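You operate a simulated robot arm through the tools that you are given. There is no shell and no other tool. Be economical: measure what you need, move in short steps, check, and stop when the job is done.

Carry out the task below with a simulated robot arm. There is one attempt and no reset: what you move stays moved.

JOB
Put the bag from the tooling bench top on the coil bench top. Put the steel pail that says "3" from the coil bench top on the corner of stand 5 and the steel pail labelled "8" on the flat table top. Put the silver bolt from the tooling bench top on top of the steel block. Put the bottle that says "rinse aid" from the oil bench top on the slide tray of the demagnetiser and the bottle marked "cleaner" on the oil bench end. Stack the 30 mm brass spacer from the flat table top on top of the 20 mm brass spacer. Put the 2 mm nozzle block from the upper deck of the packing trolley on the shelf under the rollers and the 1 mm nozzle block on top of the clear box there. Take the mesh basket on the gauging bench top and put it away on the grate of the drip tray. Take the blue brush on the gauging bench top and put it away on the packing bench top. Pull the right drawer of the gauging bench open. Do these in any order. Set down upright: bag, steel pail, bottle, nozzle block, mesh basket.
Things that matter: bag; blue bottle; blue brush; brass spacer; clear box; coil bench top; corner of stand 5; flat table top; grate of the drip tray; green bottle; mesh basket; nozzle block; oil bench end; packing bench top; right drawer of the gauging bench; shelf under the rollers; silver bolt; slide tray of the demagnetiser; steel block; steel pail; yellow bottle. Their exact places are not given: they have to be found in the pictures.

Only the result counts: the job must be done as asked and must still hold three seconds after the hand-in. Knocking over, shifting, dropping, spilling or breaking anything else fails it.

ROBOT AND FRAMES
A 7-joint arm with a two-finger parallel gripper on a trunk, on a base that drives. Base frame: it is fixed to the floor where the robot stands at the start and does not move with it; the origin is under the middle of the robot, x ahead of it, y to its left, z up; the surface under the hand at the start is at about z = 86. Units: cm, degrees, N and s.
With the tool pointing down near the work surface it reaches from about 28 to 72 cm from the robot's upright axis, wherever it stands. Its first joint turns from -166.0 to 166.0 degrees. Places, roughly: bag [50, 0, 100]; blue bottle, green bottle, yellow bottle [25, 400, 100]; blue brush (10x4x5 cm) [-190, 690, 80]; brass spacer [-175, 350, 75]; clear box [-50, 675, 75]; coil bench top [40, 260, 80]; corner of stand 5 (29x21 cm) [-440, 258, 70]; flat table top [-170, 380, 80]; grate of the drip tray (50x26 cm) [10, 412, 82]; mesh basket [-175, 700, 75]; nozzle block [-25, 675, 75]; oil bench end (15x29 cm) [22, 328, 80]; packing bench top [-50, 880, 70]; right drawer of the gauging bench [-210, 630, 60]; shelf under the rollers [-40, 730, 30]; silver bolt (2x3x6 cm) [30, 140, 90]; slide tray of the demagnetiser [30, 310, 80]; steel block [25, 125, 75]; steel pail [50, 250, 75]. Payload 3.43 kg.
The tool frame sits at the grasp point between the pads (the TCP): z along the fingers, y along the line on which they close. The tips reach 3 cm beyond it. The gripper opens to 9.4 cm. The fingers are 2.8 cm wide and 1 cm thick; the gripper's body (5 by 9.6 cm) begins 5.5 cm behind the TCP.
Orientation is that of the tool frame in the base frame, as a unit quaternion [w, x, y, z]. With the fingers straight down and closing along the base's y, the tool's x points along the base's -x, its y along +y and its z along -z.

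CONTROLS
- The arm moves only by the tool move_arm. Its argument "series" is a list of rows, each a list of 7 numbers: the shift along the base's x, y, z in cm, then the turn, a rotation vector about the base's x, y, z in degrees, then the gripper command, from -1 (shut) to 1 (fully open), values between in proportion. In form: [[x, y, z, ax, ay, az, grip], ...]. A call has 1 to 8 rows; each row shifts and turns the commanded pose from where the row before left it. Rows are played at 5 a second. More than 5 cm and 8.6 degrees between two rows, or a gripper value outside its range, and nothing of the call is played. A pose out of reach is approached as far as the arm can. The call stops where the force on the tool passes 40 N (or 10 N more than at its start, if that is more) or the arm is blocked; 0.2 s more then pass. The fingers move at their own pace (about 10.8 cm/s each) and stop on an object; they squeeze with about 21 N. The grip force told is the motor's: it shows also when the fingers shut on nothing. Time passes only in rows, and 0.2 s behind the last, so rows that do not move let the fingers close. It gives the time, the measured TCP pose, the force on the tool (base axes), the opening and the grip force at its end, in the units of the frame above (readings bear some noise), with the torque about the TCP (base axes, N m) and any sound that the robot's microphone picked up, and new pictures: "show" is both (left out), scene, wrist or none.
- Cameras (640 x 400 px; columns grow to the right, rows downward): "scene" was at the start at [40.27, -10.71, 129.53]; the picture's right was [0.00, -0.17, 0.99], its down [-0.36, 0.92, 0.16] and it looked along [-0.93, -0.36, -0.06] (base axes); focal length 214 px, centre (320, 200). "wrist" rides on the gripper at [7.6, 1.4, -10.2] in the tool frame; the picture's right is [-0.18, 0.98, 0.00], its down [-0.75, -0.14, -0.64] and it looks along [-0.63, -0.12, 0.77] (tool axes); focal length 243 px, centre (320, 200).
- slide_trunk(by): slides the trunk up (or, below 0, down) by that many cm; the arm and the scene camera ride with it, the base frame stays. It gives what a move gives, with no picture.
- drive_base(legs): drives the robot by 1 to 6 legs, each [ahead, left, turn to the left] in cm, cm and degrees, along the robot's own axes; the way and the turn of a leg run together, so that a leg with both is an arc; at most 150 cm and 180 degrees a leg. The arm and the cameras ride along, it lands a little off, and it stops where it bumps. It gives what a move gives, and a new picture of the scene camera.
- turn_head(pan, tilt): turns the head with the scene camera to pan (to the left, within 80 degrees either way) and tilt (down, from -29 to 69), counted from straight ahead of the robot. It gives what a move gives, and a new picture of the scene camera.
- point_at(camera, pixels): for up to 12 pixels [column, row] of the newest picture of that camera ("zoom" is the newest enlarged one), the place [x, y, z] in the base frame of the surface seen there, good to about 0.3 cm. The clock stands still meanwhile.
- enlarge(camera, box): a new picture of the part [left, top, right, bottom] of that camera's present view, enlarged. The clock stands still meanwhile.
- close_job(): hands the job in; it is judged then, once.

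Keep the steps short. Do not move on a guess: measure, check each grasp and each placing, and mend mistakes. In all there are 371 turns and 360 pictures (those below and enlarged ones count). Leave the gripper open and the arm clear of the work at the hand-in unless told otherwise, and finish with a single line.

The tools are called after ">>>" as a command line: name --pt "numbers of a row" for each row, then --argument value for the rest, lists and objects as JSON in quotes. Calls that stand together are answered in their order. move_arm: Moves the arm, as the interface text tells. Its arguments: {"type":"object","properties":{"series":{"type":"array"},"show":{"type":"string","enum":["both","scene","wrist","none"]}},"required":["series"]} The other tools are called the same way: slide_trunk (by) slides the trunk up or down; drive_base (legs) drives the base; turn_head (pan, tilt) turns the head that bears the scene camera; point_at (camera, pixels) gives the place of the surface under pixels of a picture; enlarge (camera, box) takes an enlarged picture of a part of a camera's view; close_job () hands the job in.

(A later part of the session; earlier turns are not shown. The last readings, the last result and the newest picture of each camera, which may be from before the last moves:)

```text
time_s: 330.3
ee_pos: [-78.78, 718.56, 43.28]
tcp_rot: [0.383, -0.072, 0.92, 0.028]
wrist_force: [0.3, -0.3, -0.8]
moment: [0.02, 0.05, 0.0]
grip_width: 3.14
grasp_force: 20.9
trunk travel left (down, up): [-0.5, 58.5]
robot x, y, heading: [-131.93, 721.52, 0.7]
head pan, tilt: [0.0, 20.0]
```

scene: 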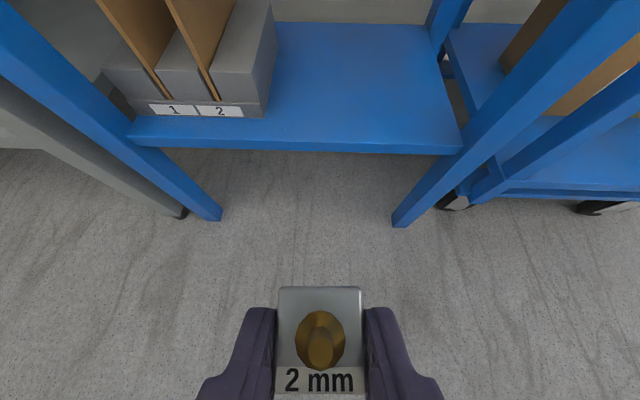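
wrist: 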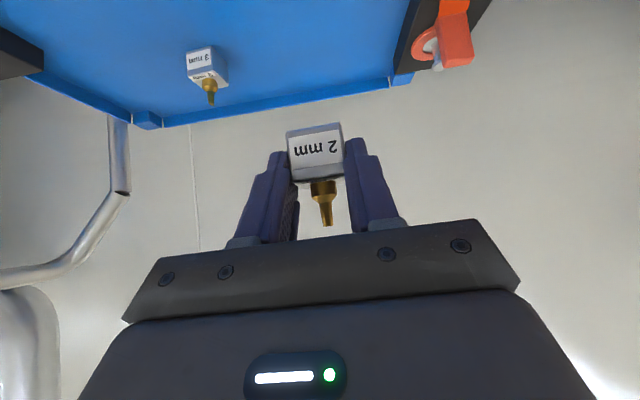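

I drive ahead 12 and move the hand in over the shelf at z≈40.

>>> drive_base --legs '[[12, 0, -0.6]]'

>>> move_arm --pt "4 -0.3 -0.8 0 0 0 -1" --pt "4 -0.3 -0.8 0 0 0 -1" --pt "4 -0.3 -0.8 0 0 0 -1" --pt "3.5 -0.3 -0.8 0 0 0 -1" --pt "0 0 0 0 0 0 -1"

```text
time_s: 331.5
ee_pos: [-66.59, 717.89, 43.3]
tcp_rot: [0.383, -0.066, 0.921, 0.026]
wrist_force: [0.6, 0.3, -1.6]
moment: [0.0, 0.04, -0.01]
grip_width: 3.14
grasp_force: 21.3
trunk travel left (down, up): [-0.5, 58.5]
robot x, y, heading: [-119.49, 721.56, -0.1]
head pan, tilt: [0.0, 20.0]
```

scene: 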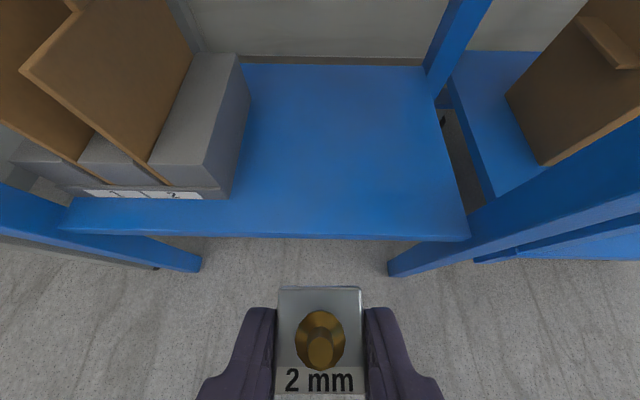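

```text
time_s: 332.7
ee_pos: [-51.24, 716.98, 40.09]
tcp_rot: [0.383, -0.067, 0.921, 0.026]
wrist_force: [-0.4, 0.0, -0.7]
moment: [0.0, 0.02, 0.0]
grip_width: 3.15
grasp_force: 20.9
trunk travel left (down, up): [-0.5, 58.5]
robot x, y, heading: [-119.67, 721.48, -0.3]
head pan, tilt: [0.0, 20.0]
```

scene: 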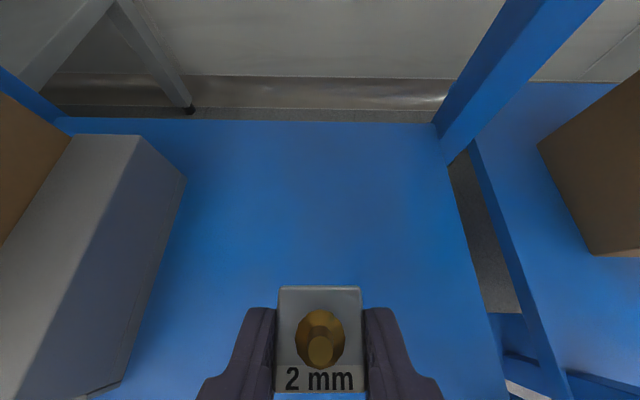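
wrist: 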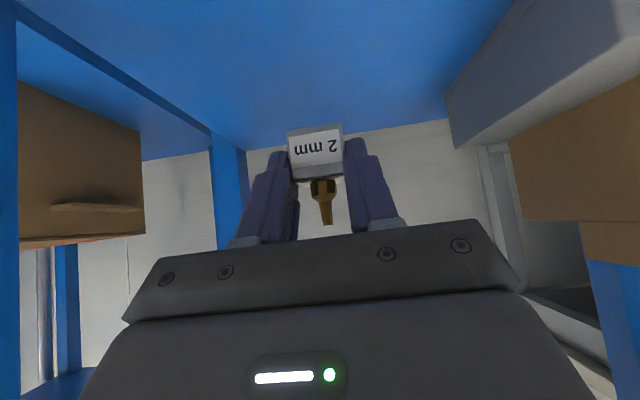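

Over the free shelf. I go 2 cm further and lower to z≈33.8, then slowly.

>>> move_arm --pt "2 0 -3 0 0 0 -1" --pt "0 0 -2.8 0 0 0 -1" --pt "0 0 -0.4 0 0 0 -1" --pt "0 0 -0.3 0 0 0 -1" --pt "0 0 0 0 0 0 -1" --show "wrist"

```text
time_s: 333.9
ee_pos: [-51.06, 718.45, 38.41]
tcp_rot: [0.384, -0.066, 0.921, 0.025]
wrist_force: [-0.3, -0.8, -0.8]
moment: [-0.02, 0.02, 0.02]
grip_width: 3.12
grasp_force: 21.5
out of reach, approached as far as the arm can: row 1, 2, 3, 4
trunk travel left (down, up): [-0.5, 58.5]
robot x, y, heading: [-119.46, 721.31, -0.2]
head pan, tilt: [0.0, 20.0]
```

wrist: 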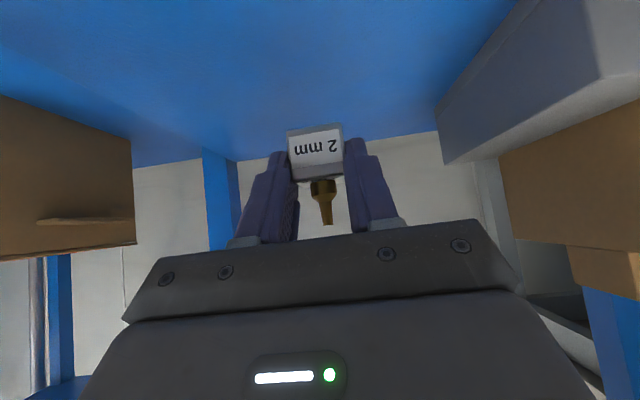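

Out of reach; I retract the arm 8 cm (and up 2), then drive ahead 10.

>>> move_arm --pt "-4 0 1 0 0 0 -1" --pt "-4 0 1 0 0 0 -1" --pt "0 0 0 0 0 0 -1" --show "none"

```text
time_s: 334.7
ee_pos: [-59.35, 718.14, 40.41]
tcp_rot: [0.383, -0.067, 0.921, 0.026]
wrist_force: [-0.3, -0.6, -0.5]
moment: [0.02, 0.01, 0.01]
grip_width: 3.11
grasp_force: 21.3
trunk travel left (down, up): [-0.5, 58.5]
robot x, y, heading: [-119.96, 721.55, -0.3]
head pan, tilt: [0.0, 20.0]
```

>>> drive_base --legs '[[10, 0, 0.2]]'

>>> move_arm --pt "0 -1 -3.5 0 0 0 -1" --pt "0 0 -2.2 0 0 0 -1" --pt "0 0 -0.6 0 0 0 -1" --pt "0 0 0 0 0 0 -1"

```text
time_s: 335.9
ee_pos: [-49.26, 718.37, 40.19]
tcp_rot: [0.383, -0.066, 0.921, 0.026]
wrist_force: [-0.6, -0.3, -1.1]
moment: [-0.02, 0.02, 0.01]
grip_width: 3.15
grasp_force: 21.1
trunk travel left (down, up): [-0.5, 58.5]
robot x, y, heading: [-109.17, 721.31, -0.1]
head pan, tilt: [0.0, 20.0]
```

scene: 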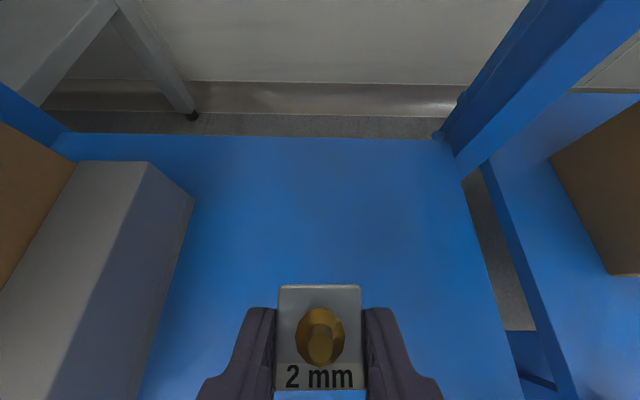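

```text
time_s: 336.9
ee_pos: [-49.26, 717.09, 33.95]
tcp_rot: [0.383, -0.067, 0.921, 0.025]
wrist_force: [0.1, -0.2, -1.2]
moment: [-0.02, 0.04, 0.04]
grip_width: 3.11
grasp_force: 20.8
trunk travel left (down, up): [-0.5, 58.5]
robot x, y, heading: [-109.81, 721.18, -0.0]
head pan, tilt: [0.0, 20.0]
```

scene: 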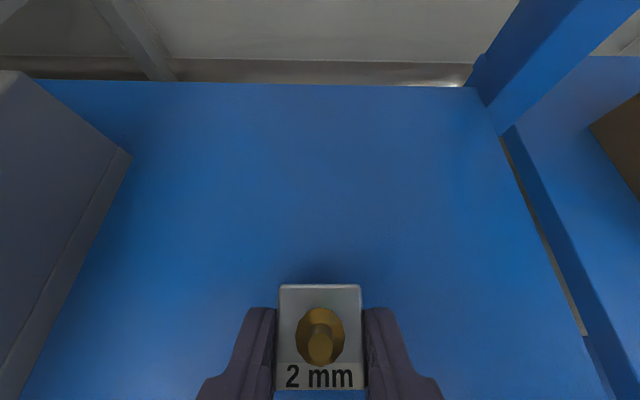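
wrist: 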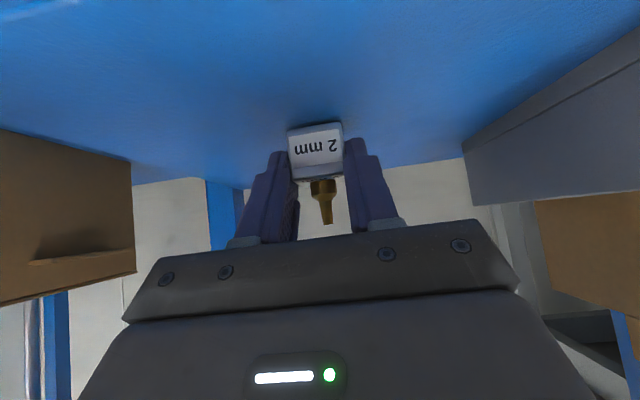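

Nearly touching. I lower in 0.2 cm steps to contact.

>>> move_arm --pt "0 0 -0.25 0 0 0 -1" --pt "0 0 -0.2 0 0 0 -1" --pt "0 0 -0.1 0 0 0 -1" --pt "0 0 0 0 0 0 -1" --show "none"

```text
time_s: 337.9
ee_pos: [-49.12, 717.29, 33.72]
tcp_rot: [0.384, -0.068, 0.92, 0.026]
wrist_force: [1.2, -0.9, 4.7]
moment: [-0.04, -0.03, 0.0]
grip_width: 3.12
grasp_force: 21.5
trunk travel left (down, up): [-0.5, 58.5]
robot x, y, heading: [-109.8, 721.62, -0.2]
head pan, tilt: [0.0, 20.0]
```

Light contact. I open and retreat along the tool axis.

>>> move_arm --pt "0 0 0 0 0 0 -0.5" --pt "0 0 0 0 0 0 -0.1" --pt "0 0 0 0 0 0 0.1" --pt "-2 -0.3 2 0 0 0 0.1" --pt "-3 -0.4 3 0 0 0 0.1" --pt "-3 -0.4 3 0 0 0 0.1" --show "scene"

```text
time_s: 339.3
ee_pos: [-57.45, 716.41, 41.4]
tcp_rot: [0.385, -0.067, 0.92, 0.026]
wrist_force: [-0.7, 0.1, -0.2]
moment: [-0.02, -0.02, -0.01]
grip_width: 5.16
grasp_force: 0.1
trunk travel left (down, up): [-0.5, 58.5]
robot x, y, heading: [-109.51, 721.57, 0.1]
head pan, tilt: [0.0, 20.0]
```

scene: 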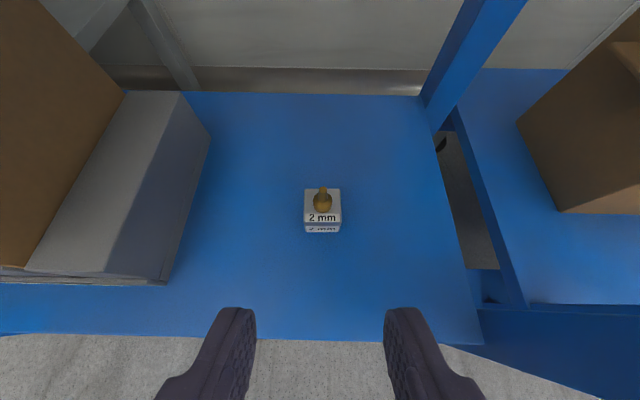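

The 2 mm block stands on the shelf. I retreat, raise the trunk and straighten the hand.

>>> drive_base --legs '[[-14, 0, 0]]'

>>> slide_trunk --by 27

>>> move_arm --pt "-0.5 0 3 0 8.2 0 0.5" --pt "-0.5 0 4.5 0 8.2 0 0.5" --pt "-0.5 0 4.5 0 8.2 0 0.5" --pt "-0.5 0 4.5 0 8.2 0 0.5" --pt "-0.5 0 4.5 0 8.2 0 0.5" --pt "-0.5 0 4.5 0 4 0 0.5" --pt "0 0 4.5 0 0 0 0.5" --pt "0 0 4.5 0 0 0 0.5" --show "none"

```text
time_s: 340.6
ee_pos: [-71.35, 716.47, 41.34]
tcp_rot: [0.384, -0.067, 0.921, 0.026]
wrist_force: [0.1, -0.7, -0.5]
moment: [0.03, 0.0, 0.01]
grip_width: 5.2
grasp_force: 0.1
trunk travel left (down, up): [-0.5, 58.5]
robot x, y, heading: [-123.84, 721.88, -0.1]
head pan, tilt: [0.0, 20.0]
```

scene: 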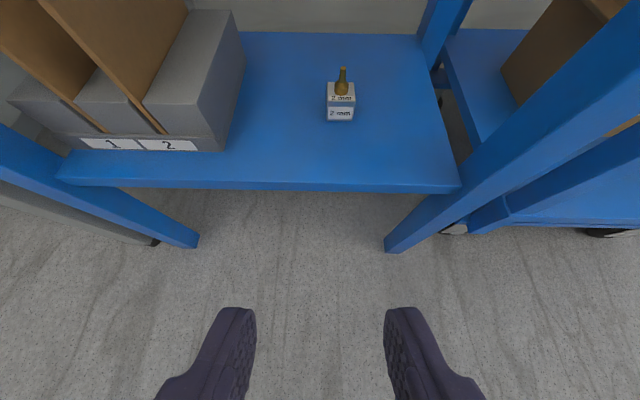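

```text
time_s: 343.4
ee_pos: [-71.32, 716.51, 68.21]
tcp_rot: [0.383, -0.068, 0.921, 0.027]
wrist_force: [0.6, 0.8, 0.7]
moment: [0.0, -0.04, 0.0]
grip_width: 5.19
grasp_force: 0.0
trunk travel left (down, up): [-27.5, 31.5]
robot x, y, heading: [-123.45, 721.58, 0.1]
head pan, tilt: [0.0, 20.0]
```

```text
time_s: 345.2
ee_pos: [-74.32, 715.99, 103.19]
tcp_rot: [0.001, -0.053, 0.997, 0.05]
wrist_force: [-1.0, -0.9, 0.1]
moment: [-0.03, 0.03, -0.01]
grip_width: 7.05
grasp_force: 0.1
trunk travel left (down, up): [-27.5, 31.5]
robot x, y, heading: [-124.09, 721.37, 0.0]
head pan, tilt: [0.0, 20.0]
```

A residual lean of 5.7° remains; I correct it, raise and retract the hand.

>>> move_arm --pt "-3 0 4 -5.7 0 0 0.5" --pt "-3 0 4 0 0 -6.1 0.5" --pt "-3 0.8 4 0 0 0 0.5" --pt "-3 2 3 0 0 0 0.5" --show "none"

>>> drive_base --legs '[[12, -15, 0], [0, 0, 180]]'

>>> turn_head --pan 0 --tilt 0

```text
refused: row 3 steps farther than a row can; nothing moved
```

```text
time_s: 354.1
ee_pos: [-161.49, 710.68, 103.03]
tcp_rot: [0.051, 0.996, 0.068, -0.001]
wrist_force: [-1.4, 0.0, 1.4]
moment: [0.05, -0.01, 0.01]
grip_width: 7.05
grasp_force: 0.0
trunk travel left (down, up): [-27.5, 31.5]
robot x, y, heading: [-111.97, 706.98, -177.9]
head pan, tilt: [0.0, 20.0]
```

scene: 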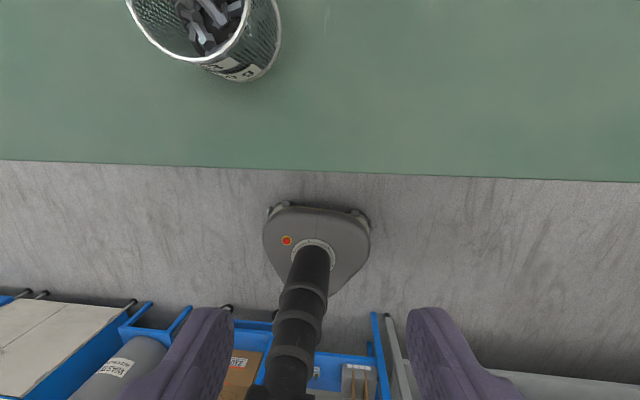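

```text
time_s: 355.0
ee_pos: [-161.57, 710.81, 103.01]
tcp_rot: [0.05, 0.996, 0.068, -0.001]
wrist_force: [-0.3, 0.8, -0.4]
moment: [0.0, -0.02, -0.02]
grip_width: 7.05
grasp_force: 0.2
trunk travel left (down, up): [-27.5, 31.5]
robot x, y, heading: [-112.33, 706.48, -177.9]
head pan, tilt: [0.0, 0.0]
```

scene: 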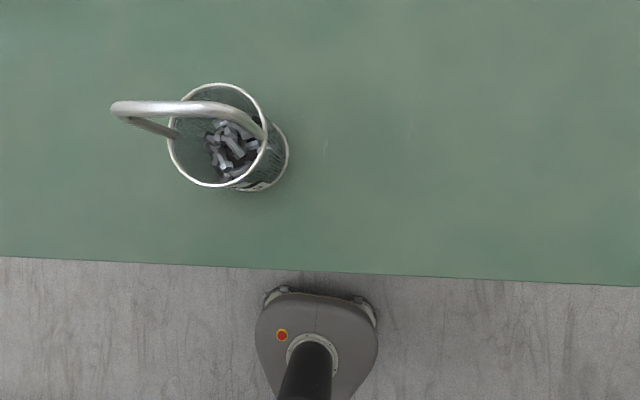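

The basket is seen from its east side. I measure handle and rim.

>>> point_at --camera "scene" --pixels '[[120, 110], [160, 106], [200, 106], [235, 112], [262, 135], [150, 128], [175, 130], [218, 85], [218, 186], [172, 150], [264, 140], [285, 160]]'

>>> enlarge --camera "scene" --box '[90, 60, 310, 210]'

```text
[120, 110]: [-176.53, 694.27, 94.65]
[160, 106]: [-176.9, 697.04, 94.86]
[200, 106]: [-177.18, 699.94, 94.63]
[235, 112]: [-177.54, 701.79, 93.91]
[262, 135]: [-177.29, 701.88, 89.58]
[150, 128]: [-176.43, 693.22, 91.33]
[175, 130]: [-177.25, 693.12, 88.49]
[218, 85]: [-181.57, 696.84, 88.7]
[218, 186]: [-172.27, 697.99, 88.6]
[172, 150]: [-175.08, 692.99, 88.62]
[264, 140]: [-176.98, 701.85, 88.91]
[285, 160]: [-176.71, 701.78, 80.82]
```

```text
2.67 times, centred on (200, 135) of scene
```

zoom: 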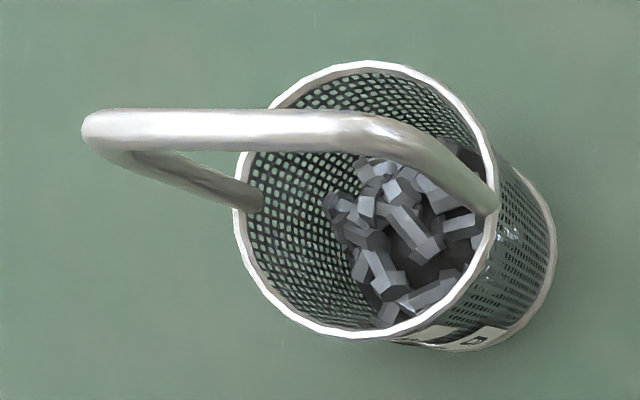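

Basket centre (-177.0,697.4), handle bar at z≈94.7 running nearly along y. I level the hand, then yaw 90° so the fingers close along x.

>>> move_arm --pt "0 0 4.5 5.75 0 0 0.5" --pt "0 0 4.5 0 0 8.2 0.5" --pt "0 0 0 0 0 8.2 0.5" --pt "0 0 0 0 0 8.2 0.5" --pt "0 0 0 0 0 8.2 0.5" --pt "0 0 0 0 0 8.2 0.5" --pt "0 0 0 0 0 8.2 0.5" --pt "0 0 0 0 0 8.2 0.5" --show "none"

>>> move_arm --pt "-3.8 -3.2 0 0 0 8.2 0.2" --pt "-3.8 -3.2 0 0 0 8.2 0.2" --pt "-3.9 -3.3 0 0 0 8.2 0.2" --pt "-3.9 -3.3 0 0 0 8.0 0.2" --pt "0 0 0 0 0 0 0.2" --show "wrist"

>>> turn_head --pan 0 --tilt 33

```text
time_s: 356.8
ee_pos: [-161.54, 710.82, 111.93]
tcp_rot: [0.0, 0.842, 0.54, 0.003]
wrist_force: [-0.4, 0.1, -0.6]
moment: [0.03, -0.01, 0.04]
grip_width: 7.05
grasp_force: 0.0
trunk travel left (down, up): [-27.5, 31.5]
robot x, y, heading: [-111.69, 706.77, -178.1]
head pan, tilt: [0.0, 0.0]
```

```text
refused: row 3 steps farther than a row can; nothing moved
```

```text
time_s: 357.8
ee_pos: [-161.47, 710.82, 112.02]
tcp_rot: [0.0, 0.842, 0.539, 0.002]
wrist_force: [-0.3, -0.1, 0.6]
moment: [0.01, -0.01, 0.03]
grip_width: 7.09
grasp_force: 0.1
trunk travel left (down, up): [-27.5, 31.5]
robot x, y, heading: [-111.91, 706.47, -178.2]
head pan, tilt: [0.0, 33.0]
```

scene: 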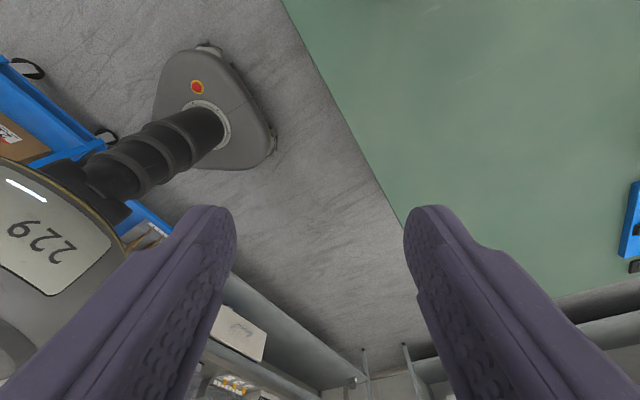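

>>> move_arm --pt "-3.1 -2.6 0 0 0 8.1 0.2" --pt "-3.1 -2.6 0 0 0 8.1 0.2" --pt "-3.1 -2.6 0 0 0 8.1 0.2" --pt "-3.1 -2.7 0 0 0 8.1 0.2" --pt "-3.1 -2.7 0 0 0 0 0.2" --pt "0 0 0 0 0 0 0.2"

```text
time_s: 359.2
ee_pos: [-176.91, 697.64, 111.54]
tcp_rot: [0.0, 0.658, 0.753, 0.002]
wrist_force: [-0.5, -0.6, 0.2]
moment: [0.03, -0.03, 0.0]
grip_width: 5.66
grasp_force: 0.0
trunk travel left (down, up): [-27.5, 31.5]
robot x, y, heading: [-112.24, 706.88, -177.9]
head pan, tilt: [0.0, 33.0]
```

scene: 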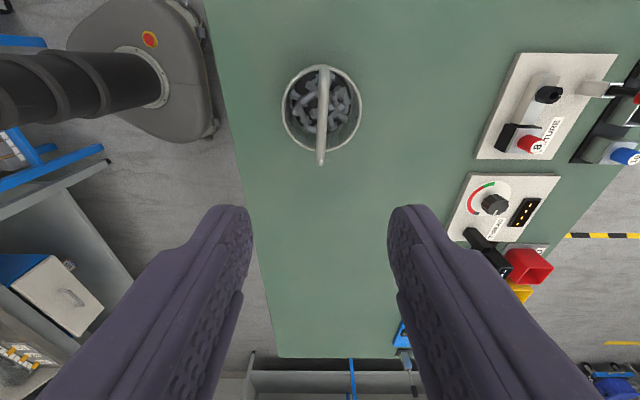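
wrist: 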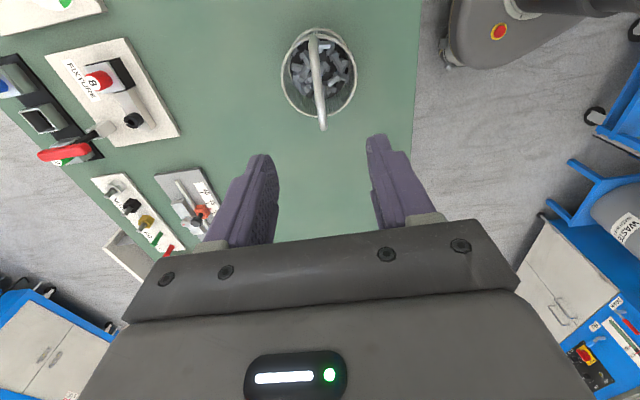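

Handle lies between the fingers in both views. I descend to z≈94.2 and close.

>>> move_arm --pt "0 0 -5 0 0 0 0.2" --pt "0 0 -5 0 0 0 0.2" --pt "0 0 -4 0 0 0 0.2" --pt "0 0 -3.2 0 0 0 0.2" --pt "0 0 0 0 0 0 0.2" --show "scene"

>>> move_arm --pt "0 0 0 0 0 0 -0.3" --pt "0 0 0 0 0 0 -0.7" --pt "0 0 0 0 0 0 -1" --pt "0 0 0 0 0 0 -1"

```text
time_s: 360.4
ee_pos: [-177.36, 697.46, 94.65]
tcp_rot: [-0.001, 0.658, 0.753, 0.001]
wrist_force: [-0.8, -0.2, -0.7]
moment: [0.0, -0.02, 0.0]
grip_width: 5.64
grasp_force: 0.0
trunk travel left (down, up): [-27.5, 31.5]
robot x, y, heading: [-112.05, 706.68, -178.2]
head pan, tilt: [0.0, 33.0]
```

scene: 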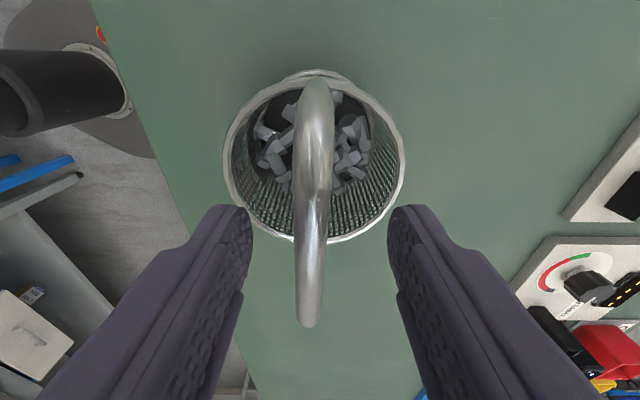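

```text
time_s: 361.4
ee_pos: [-177.36, 697.61, 94.77]
tcp_rot: [-0.001, 0.658, 0.753, 0.001]
wrist_force: [3.0, 2.1, 8.9]
moment: [-0.36, -0.06, 0.09]
grip_width: 0.98
grasp_force: 20.5
trunk travel left (down, up): [-27.5, 31.5]
robot x, y, heading: [-111.83, 706.34, -178.3]
head pan, tilt: [0.0, 33.0]
```

scene: 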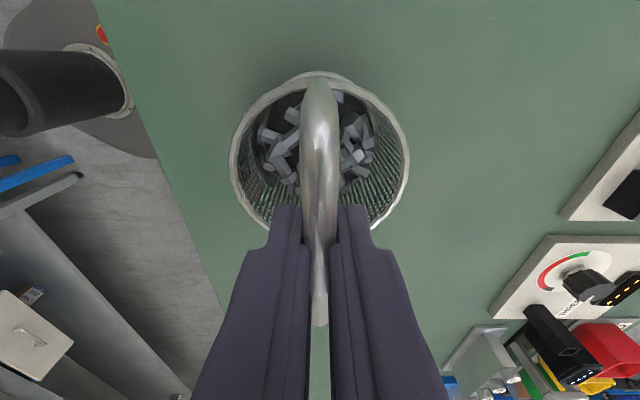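
wrist: 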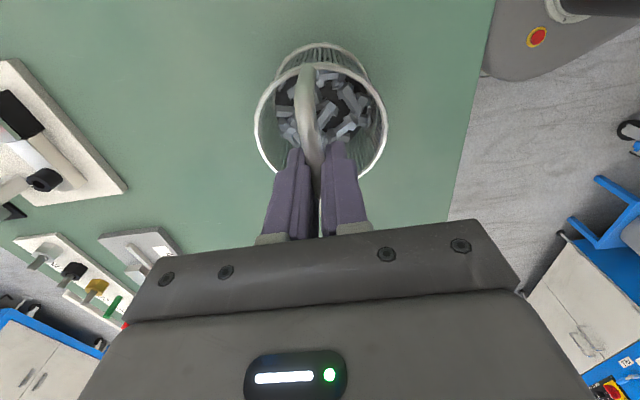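

Gripped the bar (1 cm). I lift slowly.

>>> move_arm --pt "0 0 1 0 0 0 -1" --pt "0 0 2 0 0 0 -1" --pt "0 0 3 0 0 0 -1" --pt "0 0 4 0 0 0 -1" --pt "0 0 4 0 0 0 -1" --pt "0 0 4 0 0 0 -1" --pt "0 0 0 0 0 0 -1"

```text
time_s: 363.0
ee_pos: [-177.21, 697.38, 113.02]
tcp_rot: [-0.001, 0.659, 0.752, 0.001]
wrist_force: [-0.5, 0.2, -6.4]
moment: [-0.01, 0.04, 0.02]
grip_width: 1.01
grasp_force: 20.9
trunk travel left (down, up): [-27.5, 31.5]
robot x, y, heading: [-112.12, 706.41, -178.4]
head pan, tilt: [0.0, 33.0]
```

scene: 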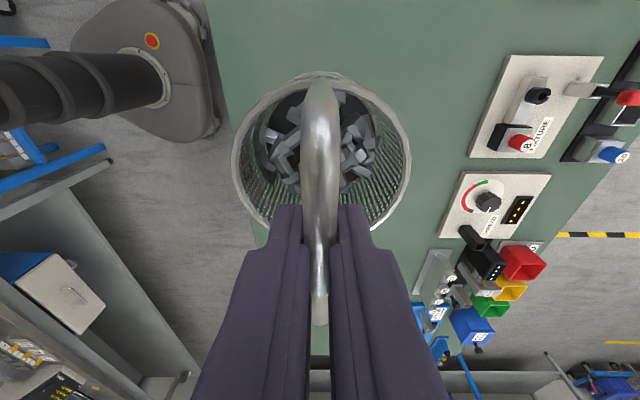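
wrist: 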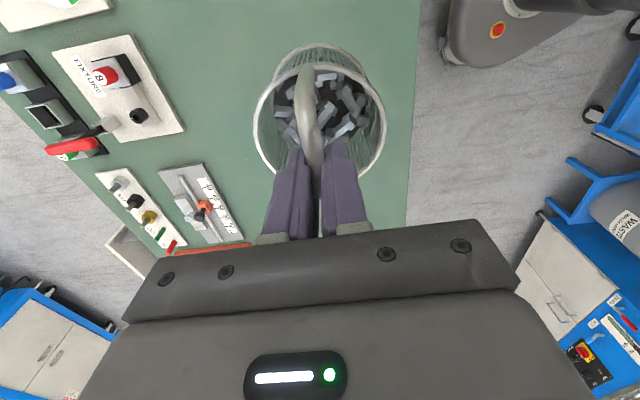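

The basket hangs steady (≈0.65 kg). I draw it in toward the robot, then drive left (toward -y) along the aisle at x≈-100.

>>> move_arm --pt "4.5 1.5 0 0 0 0 -1" --pt "4.5 1.5 0 0 0 0 -1" --pt "4.5 1.5 0 0 0 0 -1" --pt "4.5 1.5 0 0 0 0 -1" --pt "4.5 1.5 0 0 0 0 -1" --pt "0 0 2 0 0 0 -1" --show "none"

>>> drive_base --legs '[[-10, 0, -1.6], [0, 150, 0]]'

>>> turn_head --pan 0 --tilt -29

```text
time_s: 364.4
ee_pos: [-154.32, 705.11, 114.48]
tcp_rot: [-0.001, 0.659, 0.752, 0.001]
wrist_force: [-0.1, -1.0, -6.5]
moment: [0.07, 0.08, 0.0]
grip_width: 0.99
grasp_force: 21.1
trunk travel left (down, up): [-27.5, 31.5]
robot x, y, heading: [-111.92, 706.95, -177.9]
head pan, tilt: [0.0, 33.0]
```

```text
time_s: 372.6
ee_pos: [-147.02, 557.58, 114.6]
tcp_rot: [-0.001, 0.684, 0.729, 0.002]
wrist_force: [0.0, -0.8, -6.0]
moment: [-0.04, 0.0, 0.01]
grip_width: 0.98
grasp_force: 21.2
trunk travel left (down, up): [-27.5, 31.5]
robot x, y, heading: [-104.6, 556.21, 178.0]
head pan, tilt: [0.0, 33.0]
```

scene: 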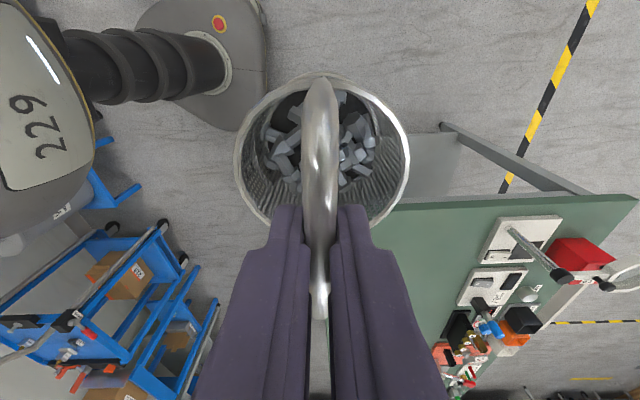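

```text
time_s: 373.9
ee_pos: [-147.07, 557.58, 114.49]
tcp_rot: [-0.001, 0.684, 0.729, 0.002]
wrist_force: [0.3, -0.3, -6.6]
moment: [0.04, -0.01, -0.01]
grip_width: 0.95
grasp_force: 20.8
trunk travel left (down, up): [-27.5, 31.5]
robot x, y, heading: [-104.6, 556.42, 178.0]
head pan, tilt: [0.0, -28.6]
```

scene: 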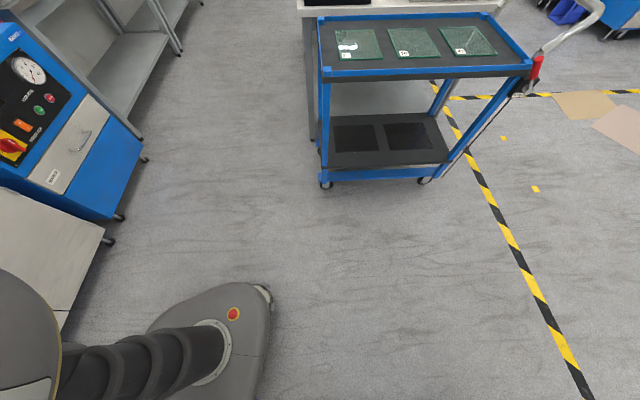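

I measure the lane before turning round.

>>> point_at --camera "scene" --pixels '[[105, 240], [142, 160], [325, 185], [320, 75], [120, 60], [180, 50], [60, 310]]'

```text
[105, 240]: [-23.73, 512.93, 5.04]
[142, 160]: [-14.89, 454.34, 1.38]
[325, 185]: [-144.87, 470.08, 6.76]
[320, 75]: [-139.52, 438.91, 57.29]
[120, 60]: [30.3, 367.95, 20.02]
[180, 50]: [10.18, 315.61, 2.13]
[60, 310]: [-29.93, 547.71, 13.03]
```

Lane x -140…-30 is free. I turn to face +x, then drive right to y≈425.

>>> drive_base --legs '[[0, 0, -178], [0, -130, 0]]'

>>> turn_head --pan -60 --tilt -10

```text
time_s: 387.3
ee_pos: [-64.57, 428.76, 114.49]
tcp_rot: [-0.003, -0.672, 0.741, 0.001]
wrist_force: [0.2, 2.2, -6.1]
moment: [-0.06, 0.03, -0.03]
grip_width: 0.95
grasp_force: 20.9
trunk travel left (down, up): [-27.5, 31.5]
robot x, y, heading: [-105.98, 436.69, -11.3]
head pan, tilt: [0.0, -28.6]
stopped in leg 2: the robot was blocked; the commanded pose is now the measured one
```

scene: 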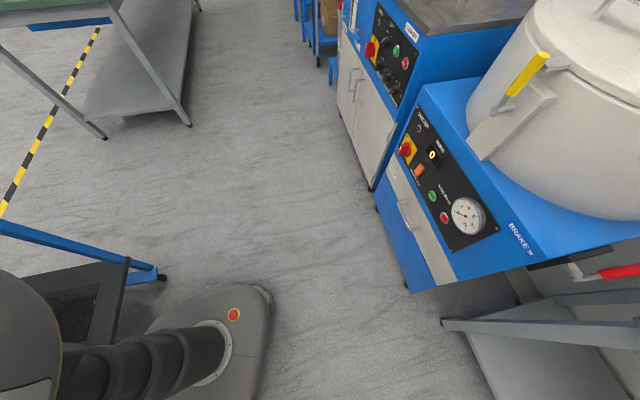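

```text
time_s: 388.6
ee_pos: [-64.47, 428.47, 114.47]
tcp_rot: [-0.002, -0.672, 0.74, -0.001]
wrist_force: [-0.9, 0.4, -5.6]
moment: [-0.01, 0.0, -0.01]
grip_width: 0.98
grasp_force: 21.4
trunk travel left (down, up): [-27.5, 31.5]
robot x, y, heading: [-106.45, 436.51, -11.5]
head pan, tilt: [-60.0, -10.0]
```

scene: 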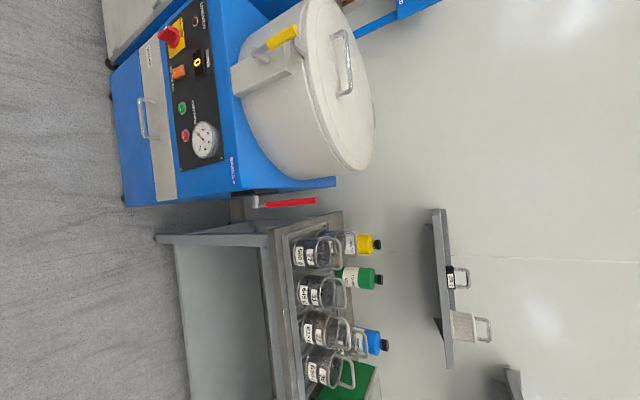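

The robot brushed something behind (the blue trolley). I go forward 25 to get free and straighten the heading.

>>> drive_base --legs '[[22, 4, 0], [0, 0, 11.5]]'

>>> turn_head --pan 75 --tilt 20

```text
time_s: 391.1
ee_pos: [-40.84, 436.64, 114.44]
tcp_rot: [0.001, 0.744, -0.668, 0.001]
wrist_force: [-0.1, -0.1, -6.6]
moment: [0.01, -0.01, -0.01]
grip_width: 0.97
grasp_force: 21.1
trunk travel left (down, up): [-27.5, 31.5]
robot x, y, heading: [-83.36, 435.7, 0.7]
head pan, tilt: [-60.0, -10.0]
```

scene: 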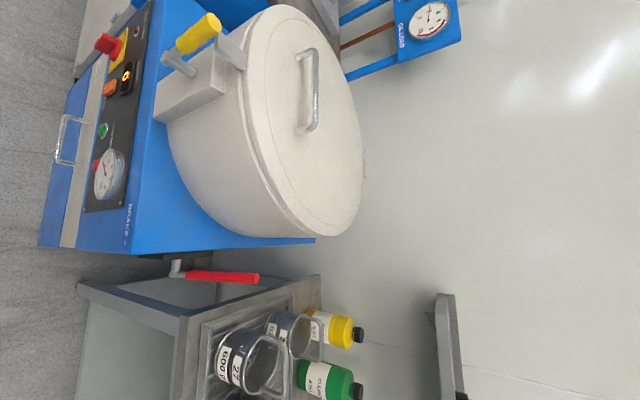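

```text
time_s: 393.3
ee_pos: [-40.91, 436.67, 114.61]
tcp_rot: [0.002, 0.744, -0.668, 0.001]
wrist_force: [0.4, 0.0, -5.9]
moment: [-0.05, 0.03, 0.0]
grip_width: 0.97
grasp_force: 21.2
trunk travel left (down, up): [-27.5, 31.5]
robot x, y, heading: [-83.43, 436.26, 0.4]
head pan, tilt: [75.0, 20.0]
```

scene: 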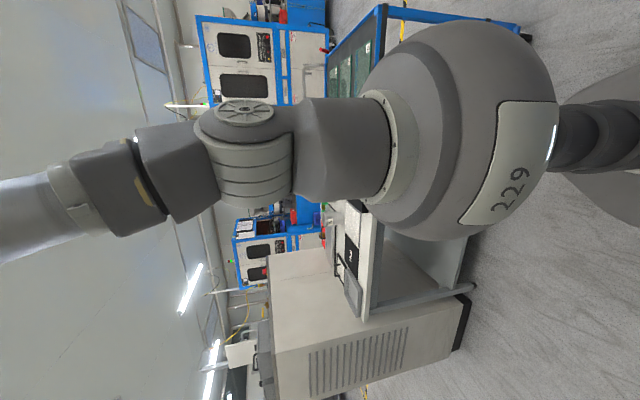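

>>> point_at --camera "scene" --pixels '[[383, 12], [528, 38], [518, 28], [340, 75], [470, 20]]'

>>> enlarge --camera "scene" --box '[320, 0, 560, 120]'

```text
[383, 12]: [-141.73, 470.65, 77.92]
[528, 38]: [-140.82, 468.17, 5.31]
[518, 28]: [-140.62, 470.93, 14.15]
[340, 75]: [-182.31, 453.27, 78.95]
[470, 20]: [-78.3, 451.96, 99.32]
```

```text
2.67 times, centred on (440, 60) of scene
```

zoom: 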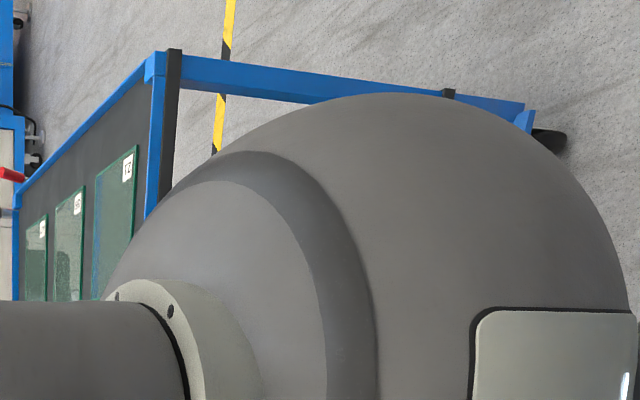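

The trolley and its plates look undisturbed. I yaw the hand back to face +x for a better view of the oil bench.

>>> move_arm --pt "0 0 0 0 0 -8 -1" --pt "0 0 0 0 0 -8 -1" --pt "0 0 0 0 0 -8 -1" --pt "0 0 0 0 0 -8 -1" --pt "0 0 0 0 0 -8 -1" --pt "0 0 0 0 0 -8 -1" --show "none"

>>> move_arm --pt "0 0 0 0 0 -8 -1" --pt "0 0 0 0 0 -8 -1" --pt "0 0 0 0 0 -8 -1" --pt "0 0 0 0 0 -8 -1" --pt "0 0 0 0 0 -8 -1" --pt "0 0 0 0 0 -8 -1" --show "none"

>>> turn_head --pan -20 --tilt -25

```text
time_s: 394.7
ee_pos: [-40.88, 436.48, 114.66]
tcp_rot: [-0.003, -0.408, 0.913, 0.0]
wrist_force: [0.1, -0.5, -5.9]
moment: [-0.01, 0.02, 0.0]
grip_width: 0.97
grasp_force: 21.2
trunk travel left (down, up): [-27.5, 31.5]
robot x, y, heading: [-83.15, 435.94, 0.5]
head pan, tilt: [75.0, 20.0]
```

```text
time_s: 396.1
ee_pos: [-40.78, 436.76, 114.46]
tcp_rot: [-0.002, 0.0, 1.0, 0.001]
wrist_force: [-0.1, 0.5, -6.8]
moment: [0.0, 0.02, -0.01]
grip_width: 0.97
grasp_force: 20.8
trunk travel left (down, up): [-27.5, 31.5]
robot x, y, heading: [-82.95, 436.0, 0.5]
head pan, tilt: [75.0, 20.0]
```

```text
time_s: 397.8
ee_pos: [-40.73, 436.66, 114.46]
tcp_rot: [-0.002, -0.002, 1.0, 0.001]
wrist_force: [0.1, 0.1, -6.3]
moment: [0.01, -0.01, 0.01]
grip_width: 0.97
grasp_force: 21.6
trunk travel left (down, up): [-27.5, 31.5]
robot x, y, heading: [-83.2, 436.04, 0.6]
head pan, tilt: [-20.0, -25.0]
```

scene: 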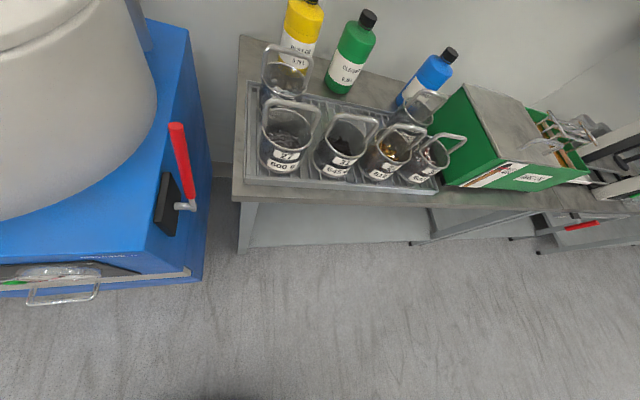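

The drip tray is crowded; the back row has a gap in its middle. I drive right 25 to face it and zoom.

>>> drive_base --legs '[[5, -25, -0.6]]'

>>> turn_head --pan 0 --tilt -25

>>> enlarge --camera "scene" --box '[180, 0, 480, 200]'

```text
time_s: 399.6
ee_pos: [-35.85, 410.4, 114.54]
tcp_rot: [-0.002, 0.005, 1.0, 0.001]
wrist_force: [-0.1, -0.2, -6.5]
moment: [-0.02, -0.02, 0.0]
grip_width: 0.98
grasp_force: 20.1
trunk travel left (down, up): [-27.5, 31.5]
robot x, y, heading: [-78.49, 410.42, -0.4]
head pan, tilt: [-20.0, -25.0]
```

scene: 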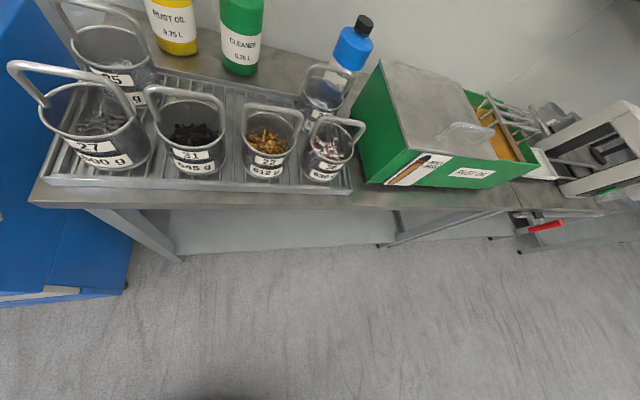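

```text
time_s: 400.5
ee_pos: [-35.75, 410.45, 114.42]
tcp_rot: [-0.001, 0.006, 1.0, 0.001]
wrist_force: [-0.3, -0.7, -5.6]
moment: [-0.01, -0.02, -0.02]
grip_width: 0.97
grasp_force: 20.7
trunk travel left (down, up): [-27.5, 31.5]
robot x, y, heading: [-78.16, 410.46, -0.4]
head pan, tilt: [0.0, -25.0]
```

scene: 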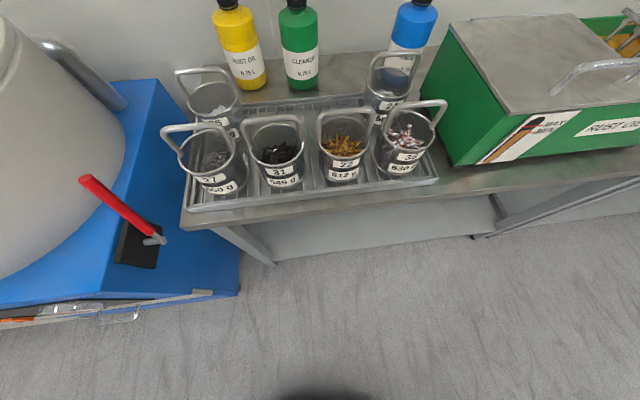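

```text
2.00 times, centred on (330, 100) of scene
```

zoom: 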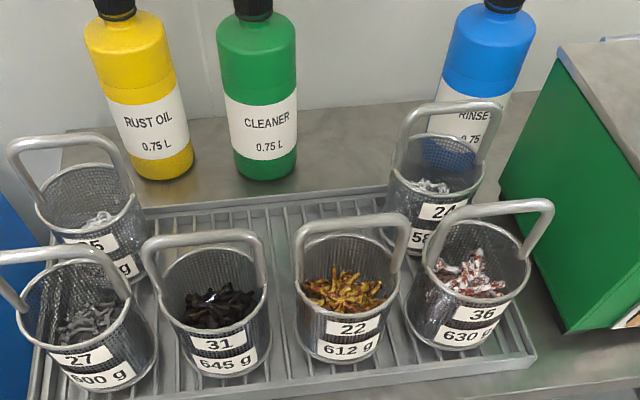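

Yellow = rust oil, green = cleaner, blue = rinse aid. I measure the gap on the grate and the neighbours.

>>> point_at --camera "scene" --pixels '[[315, 105], [290, 103], [345, 100], [210, 98], [388, 92], [275, 130], [345, 125], [330, 103], [205, 78], [392, 68], [275, 120], [345, 112]]'

>>> turn_head --pan 0 --tilt -5

```text
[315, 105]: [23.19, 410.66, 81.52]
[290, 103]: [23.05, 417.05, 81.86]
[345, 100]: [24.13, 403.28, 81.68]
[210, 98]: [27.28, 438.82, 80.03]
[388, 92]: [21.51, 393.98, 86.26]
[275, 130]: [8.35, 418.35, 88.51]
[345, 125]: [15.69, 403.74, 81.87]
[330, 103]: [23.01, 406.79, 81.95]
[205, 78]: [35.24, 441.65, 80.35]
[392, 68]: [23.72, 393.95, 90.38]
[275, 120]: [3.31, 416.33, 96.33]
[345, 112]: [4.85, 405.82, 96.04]
```

```text
time_s: 401.3
ee_pos: [-35.82, 410.37, 114.5]
tcp_rot: [-0.002, 0.006, 1.0, 0.001]
wrist_force: [-0.3, 1.2, -7.0]
moment: [0.03, 0.01, -0.01]
grip_width: 0.96
grasp_force: 20.7
trunk travel left (down, up): [-27.5, 31.5]
robot x, y, heading: [-78.44, 410.26, -0.1]
head pan, tilt: [0.0, -5.0]
```

scene: 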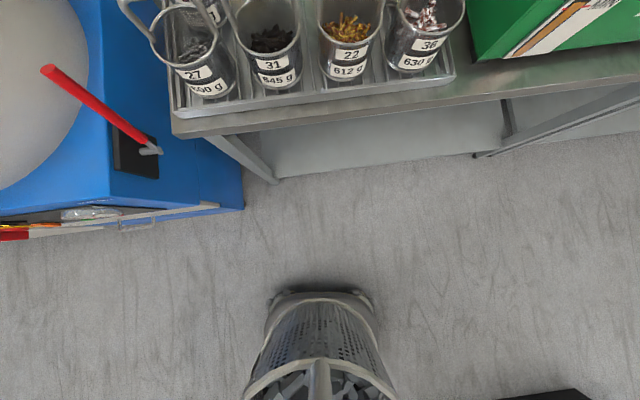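

Gap: back row y 399–424, x 12–26, grate z 81.7. I raise the basket 6 cm and drive ahead 35.

>>> move_arm --pt "0 0 4 0 0 0 -1" --pt "0 0 4 0 0 0 -1" --show "none"

>>> drive_base --legs '[[34, 0, 0.2]]'

>>> point_at --camera "scene" --pixels '[[320, 60], [320, 120], [250, 60], [400, 60], [320, 20]]'

```text
time_s: 401.9
ee_pos: [-35.68, 410.41, 122.51]
tcp_rot: [-0.003, 0.005, 1.0, 0.001]
wrist_force: [-0.4, -0.1, -6.3]
moment: [0.0, 0.03, -0.02]
grip_width: 1.0
grasp_force: 21.3
trunk travel left (down, up): [-27.5, 31.5]
robot x, y, heading: [-78.39, 410.7, -0.5]
head pan, tilt: [0.0, -5.0]
```

```text
time_s: 404.1
ee_pos: [-1.64, 409.97, 122.54]
tcp_rot: [-0.002, 0.009, 1.0, 0.002]
wrist_force: [0.2, 0.0, -6.0]
moment: [-0.01, 0.01, -0.01]
grip_width: 0.95
grasp_force: 21.0
trunk travel left (down, up): [-27.5, 31.5]
robot x, y, heading: [-44.69, 410.44, -0.8]
head pan, tilt: [0.0, -5.0]
```

scene: 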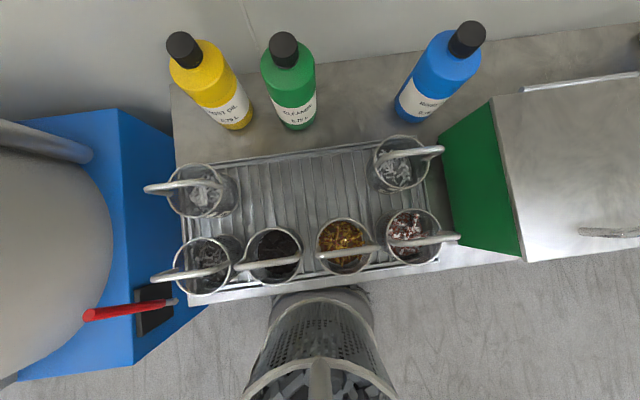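

```text
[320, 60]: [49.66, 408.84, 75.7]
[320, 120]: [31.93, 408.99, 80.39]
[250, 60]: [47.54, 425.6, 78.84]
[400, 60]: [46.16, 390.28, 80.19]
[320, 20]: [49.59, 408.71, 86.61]
```

A clear view: the gap is around pixel (303,188). I measure it and the neighbours' extents, plus the bottles.

>>> point_at --camera "scene" --pixels '[[303, 190], [303, 160], [240, 190], [372, 190], [300, 225], [340, 219], [185, 182], [440, 150], [285, 48], [290, 125], [465, 38], [408, 118]]'

```text
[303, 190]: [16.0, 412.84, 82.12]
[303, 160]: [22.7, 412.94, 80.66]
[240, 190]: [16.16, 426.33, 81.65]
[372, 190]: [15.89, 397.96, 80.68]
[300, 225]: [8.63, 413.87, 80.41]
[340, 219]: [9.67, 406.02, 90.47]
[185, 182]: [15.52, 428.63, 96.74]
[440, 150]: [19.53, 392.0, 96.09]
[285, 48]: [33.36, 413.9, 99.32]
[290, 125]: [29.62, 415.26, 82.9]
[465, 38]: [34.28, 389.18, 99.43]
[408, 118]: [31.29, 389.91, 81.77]
```

I move over (16.5,412) and lower to about 3 cm above the grate.

>>> move_arm --pt "4.5 0.5 0 0 0 0 -1" --pt "4.5 0.5 0 0 0 0 -1" --pt "4.5 0.5 0 0 0 0 -1" --pt "4.6 0.5 0 0 0 0 -1" --pt "0 0 -5 0 0 0 -1" --pt "0 0 -5 0 0 0 -1" --pt "0 0 -5 0 0 0 -1" --pt "0 0 0 0 0 0 -1"

```text
time_s: 405.4
ee_pos: [17.09, 412.34, 117.04]
tcp_rot: [0.017, 0.009, 1.0, 0.002]
wrist_force: [-13.4, -2.8, 17.6]
moment: [0.89, -3.0, 0.23]
grip_width: 0.97
grasp_force: 20.5
trunk travel left (down, up): [-27.5, 31.5]
robot x, y, heading: [-44.45, 410.06, -0.7]
head pan, tilt: [0.0, -5.0]
stopped in row 6: the force on the tool passed its limit at 64 N (the readings are from after the stop); the commanded pose is now the measured one
```

scene: 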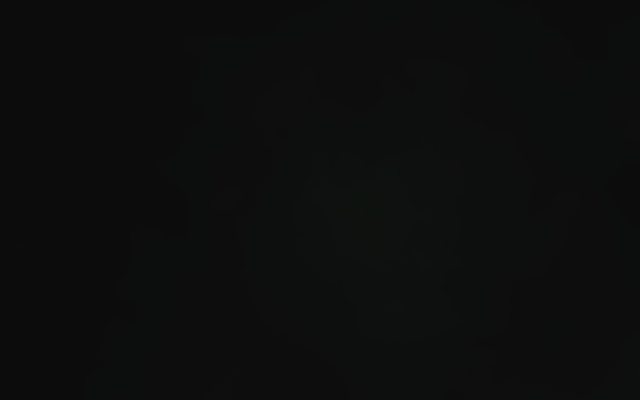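
wrist: 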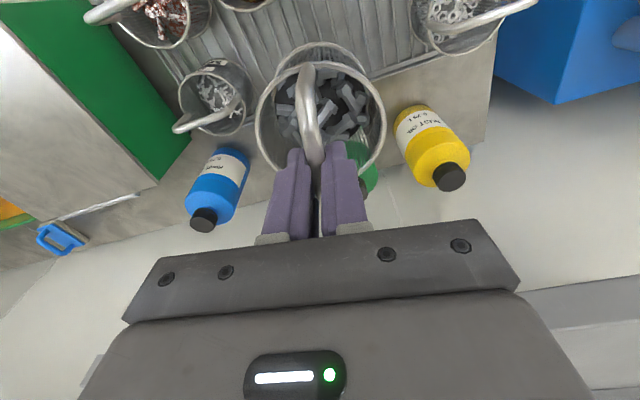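

The head touched something (black picture, 64 N), probably the wall shelf. I raise straight up 4 and back out along -x.

>>> move_arm --pt "0 0 2.5 0 0 0 -1" --pt "0 0 2.5 0 0 0 -1" --show "scene"

```text
time_s: 406.0
ee_pos: [17.3, 412.37, 121.7]
tcp_rot: [0.012, 0.008, 1.0, 0.002]
wrist_force: [0.4, 0.4, -6.2]
moment: [-0.02, 0.03, 0.03]
grip_width: 0.96
grasp_force: 20.8
trunk travel left (down, up): [-27.5, 31.5]
robot x, y, heading: [-44.56, 410.08, -0.6]
head pan, tilt: [0.0, -5.0]
```

scene: 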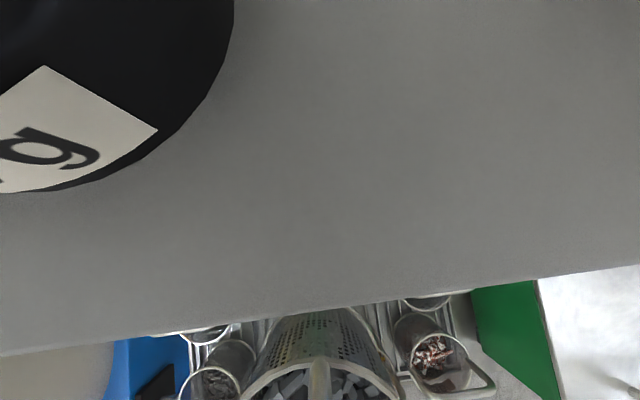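

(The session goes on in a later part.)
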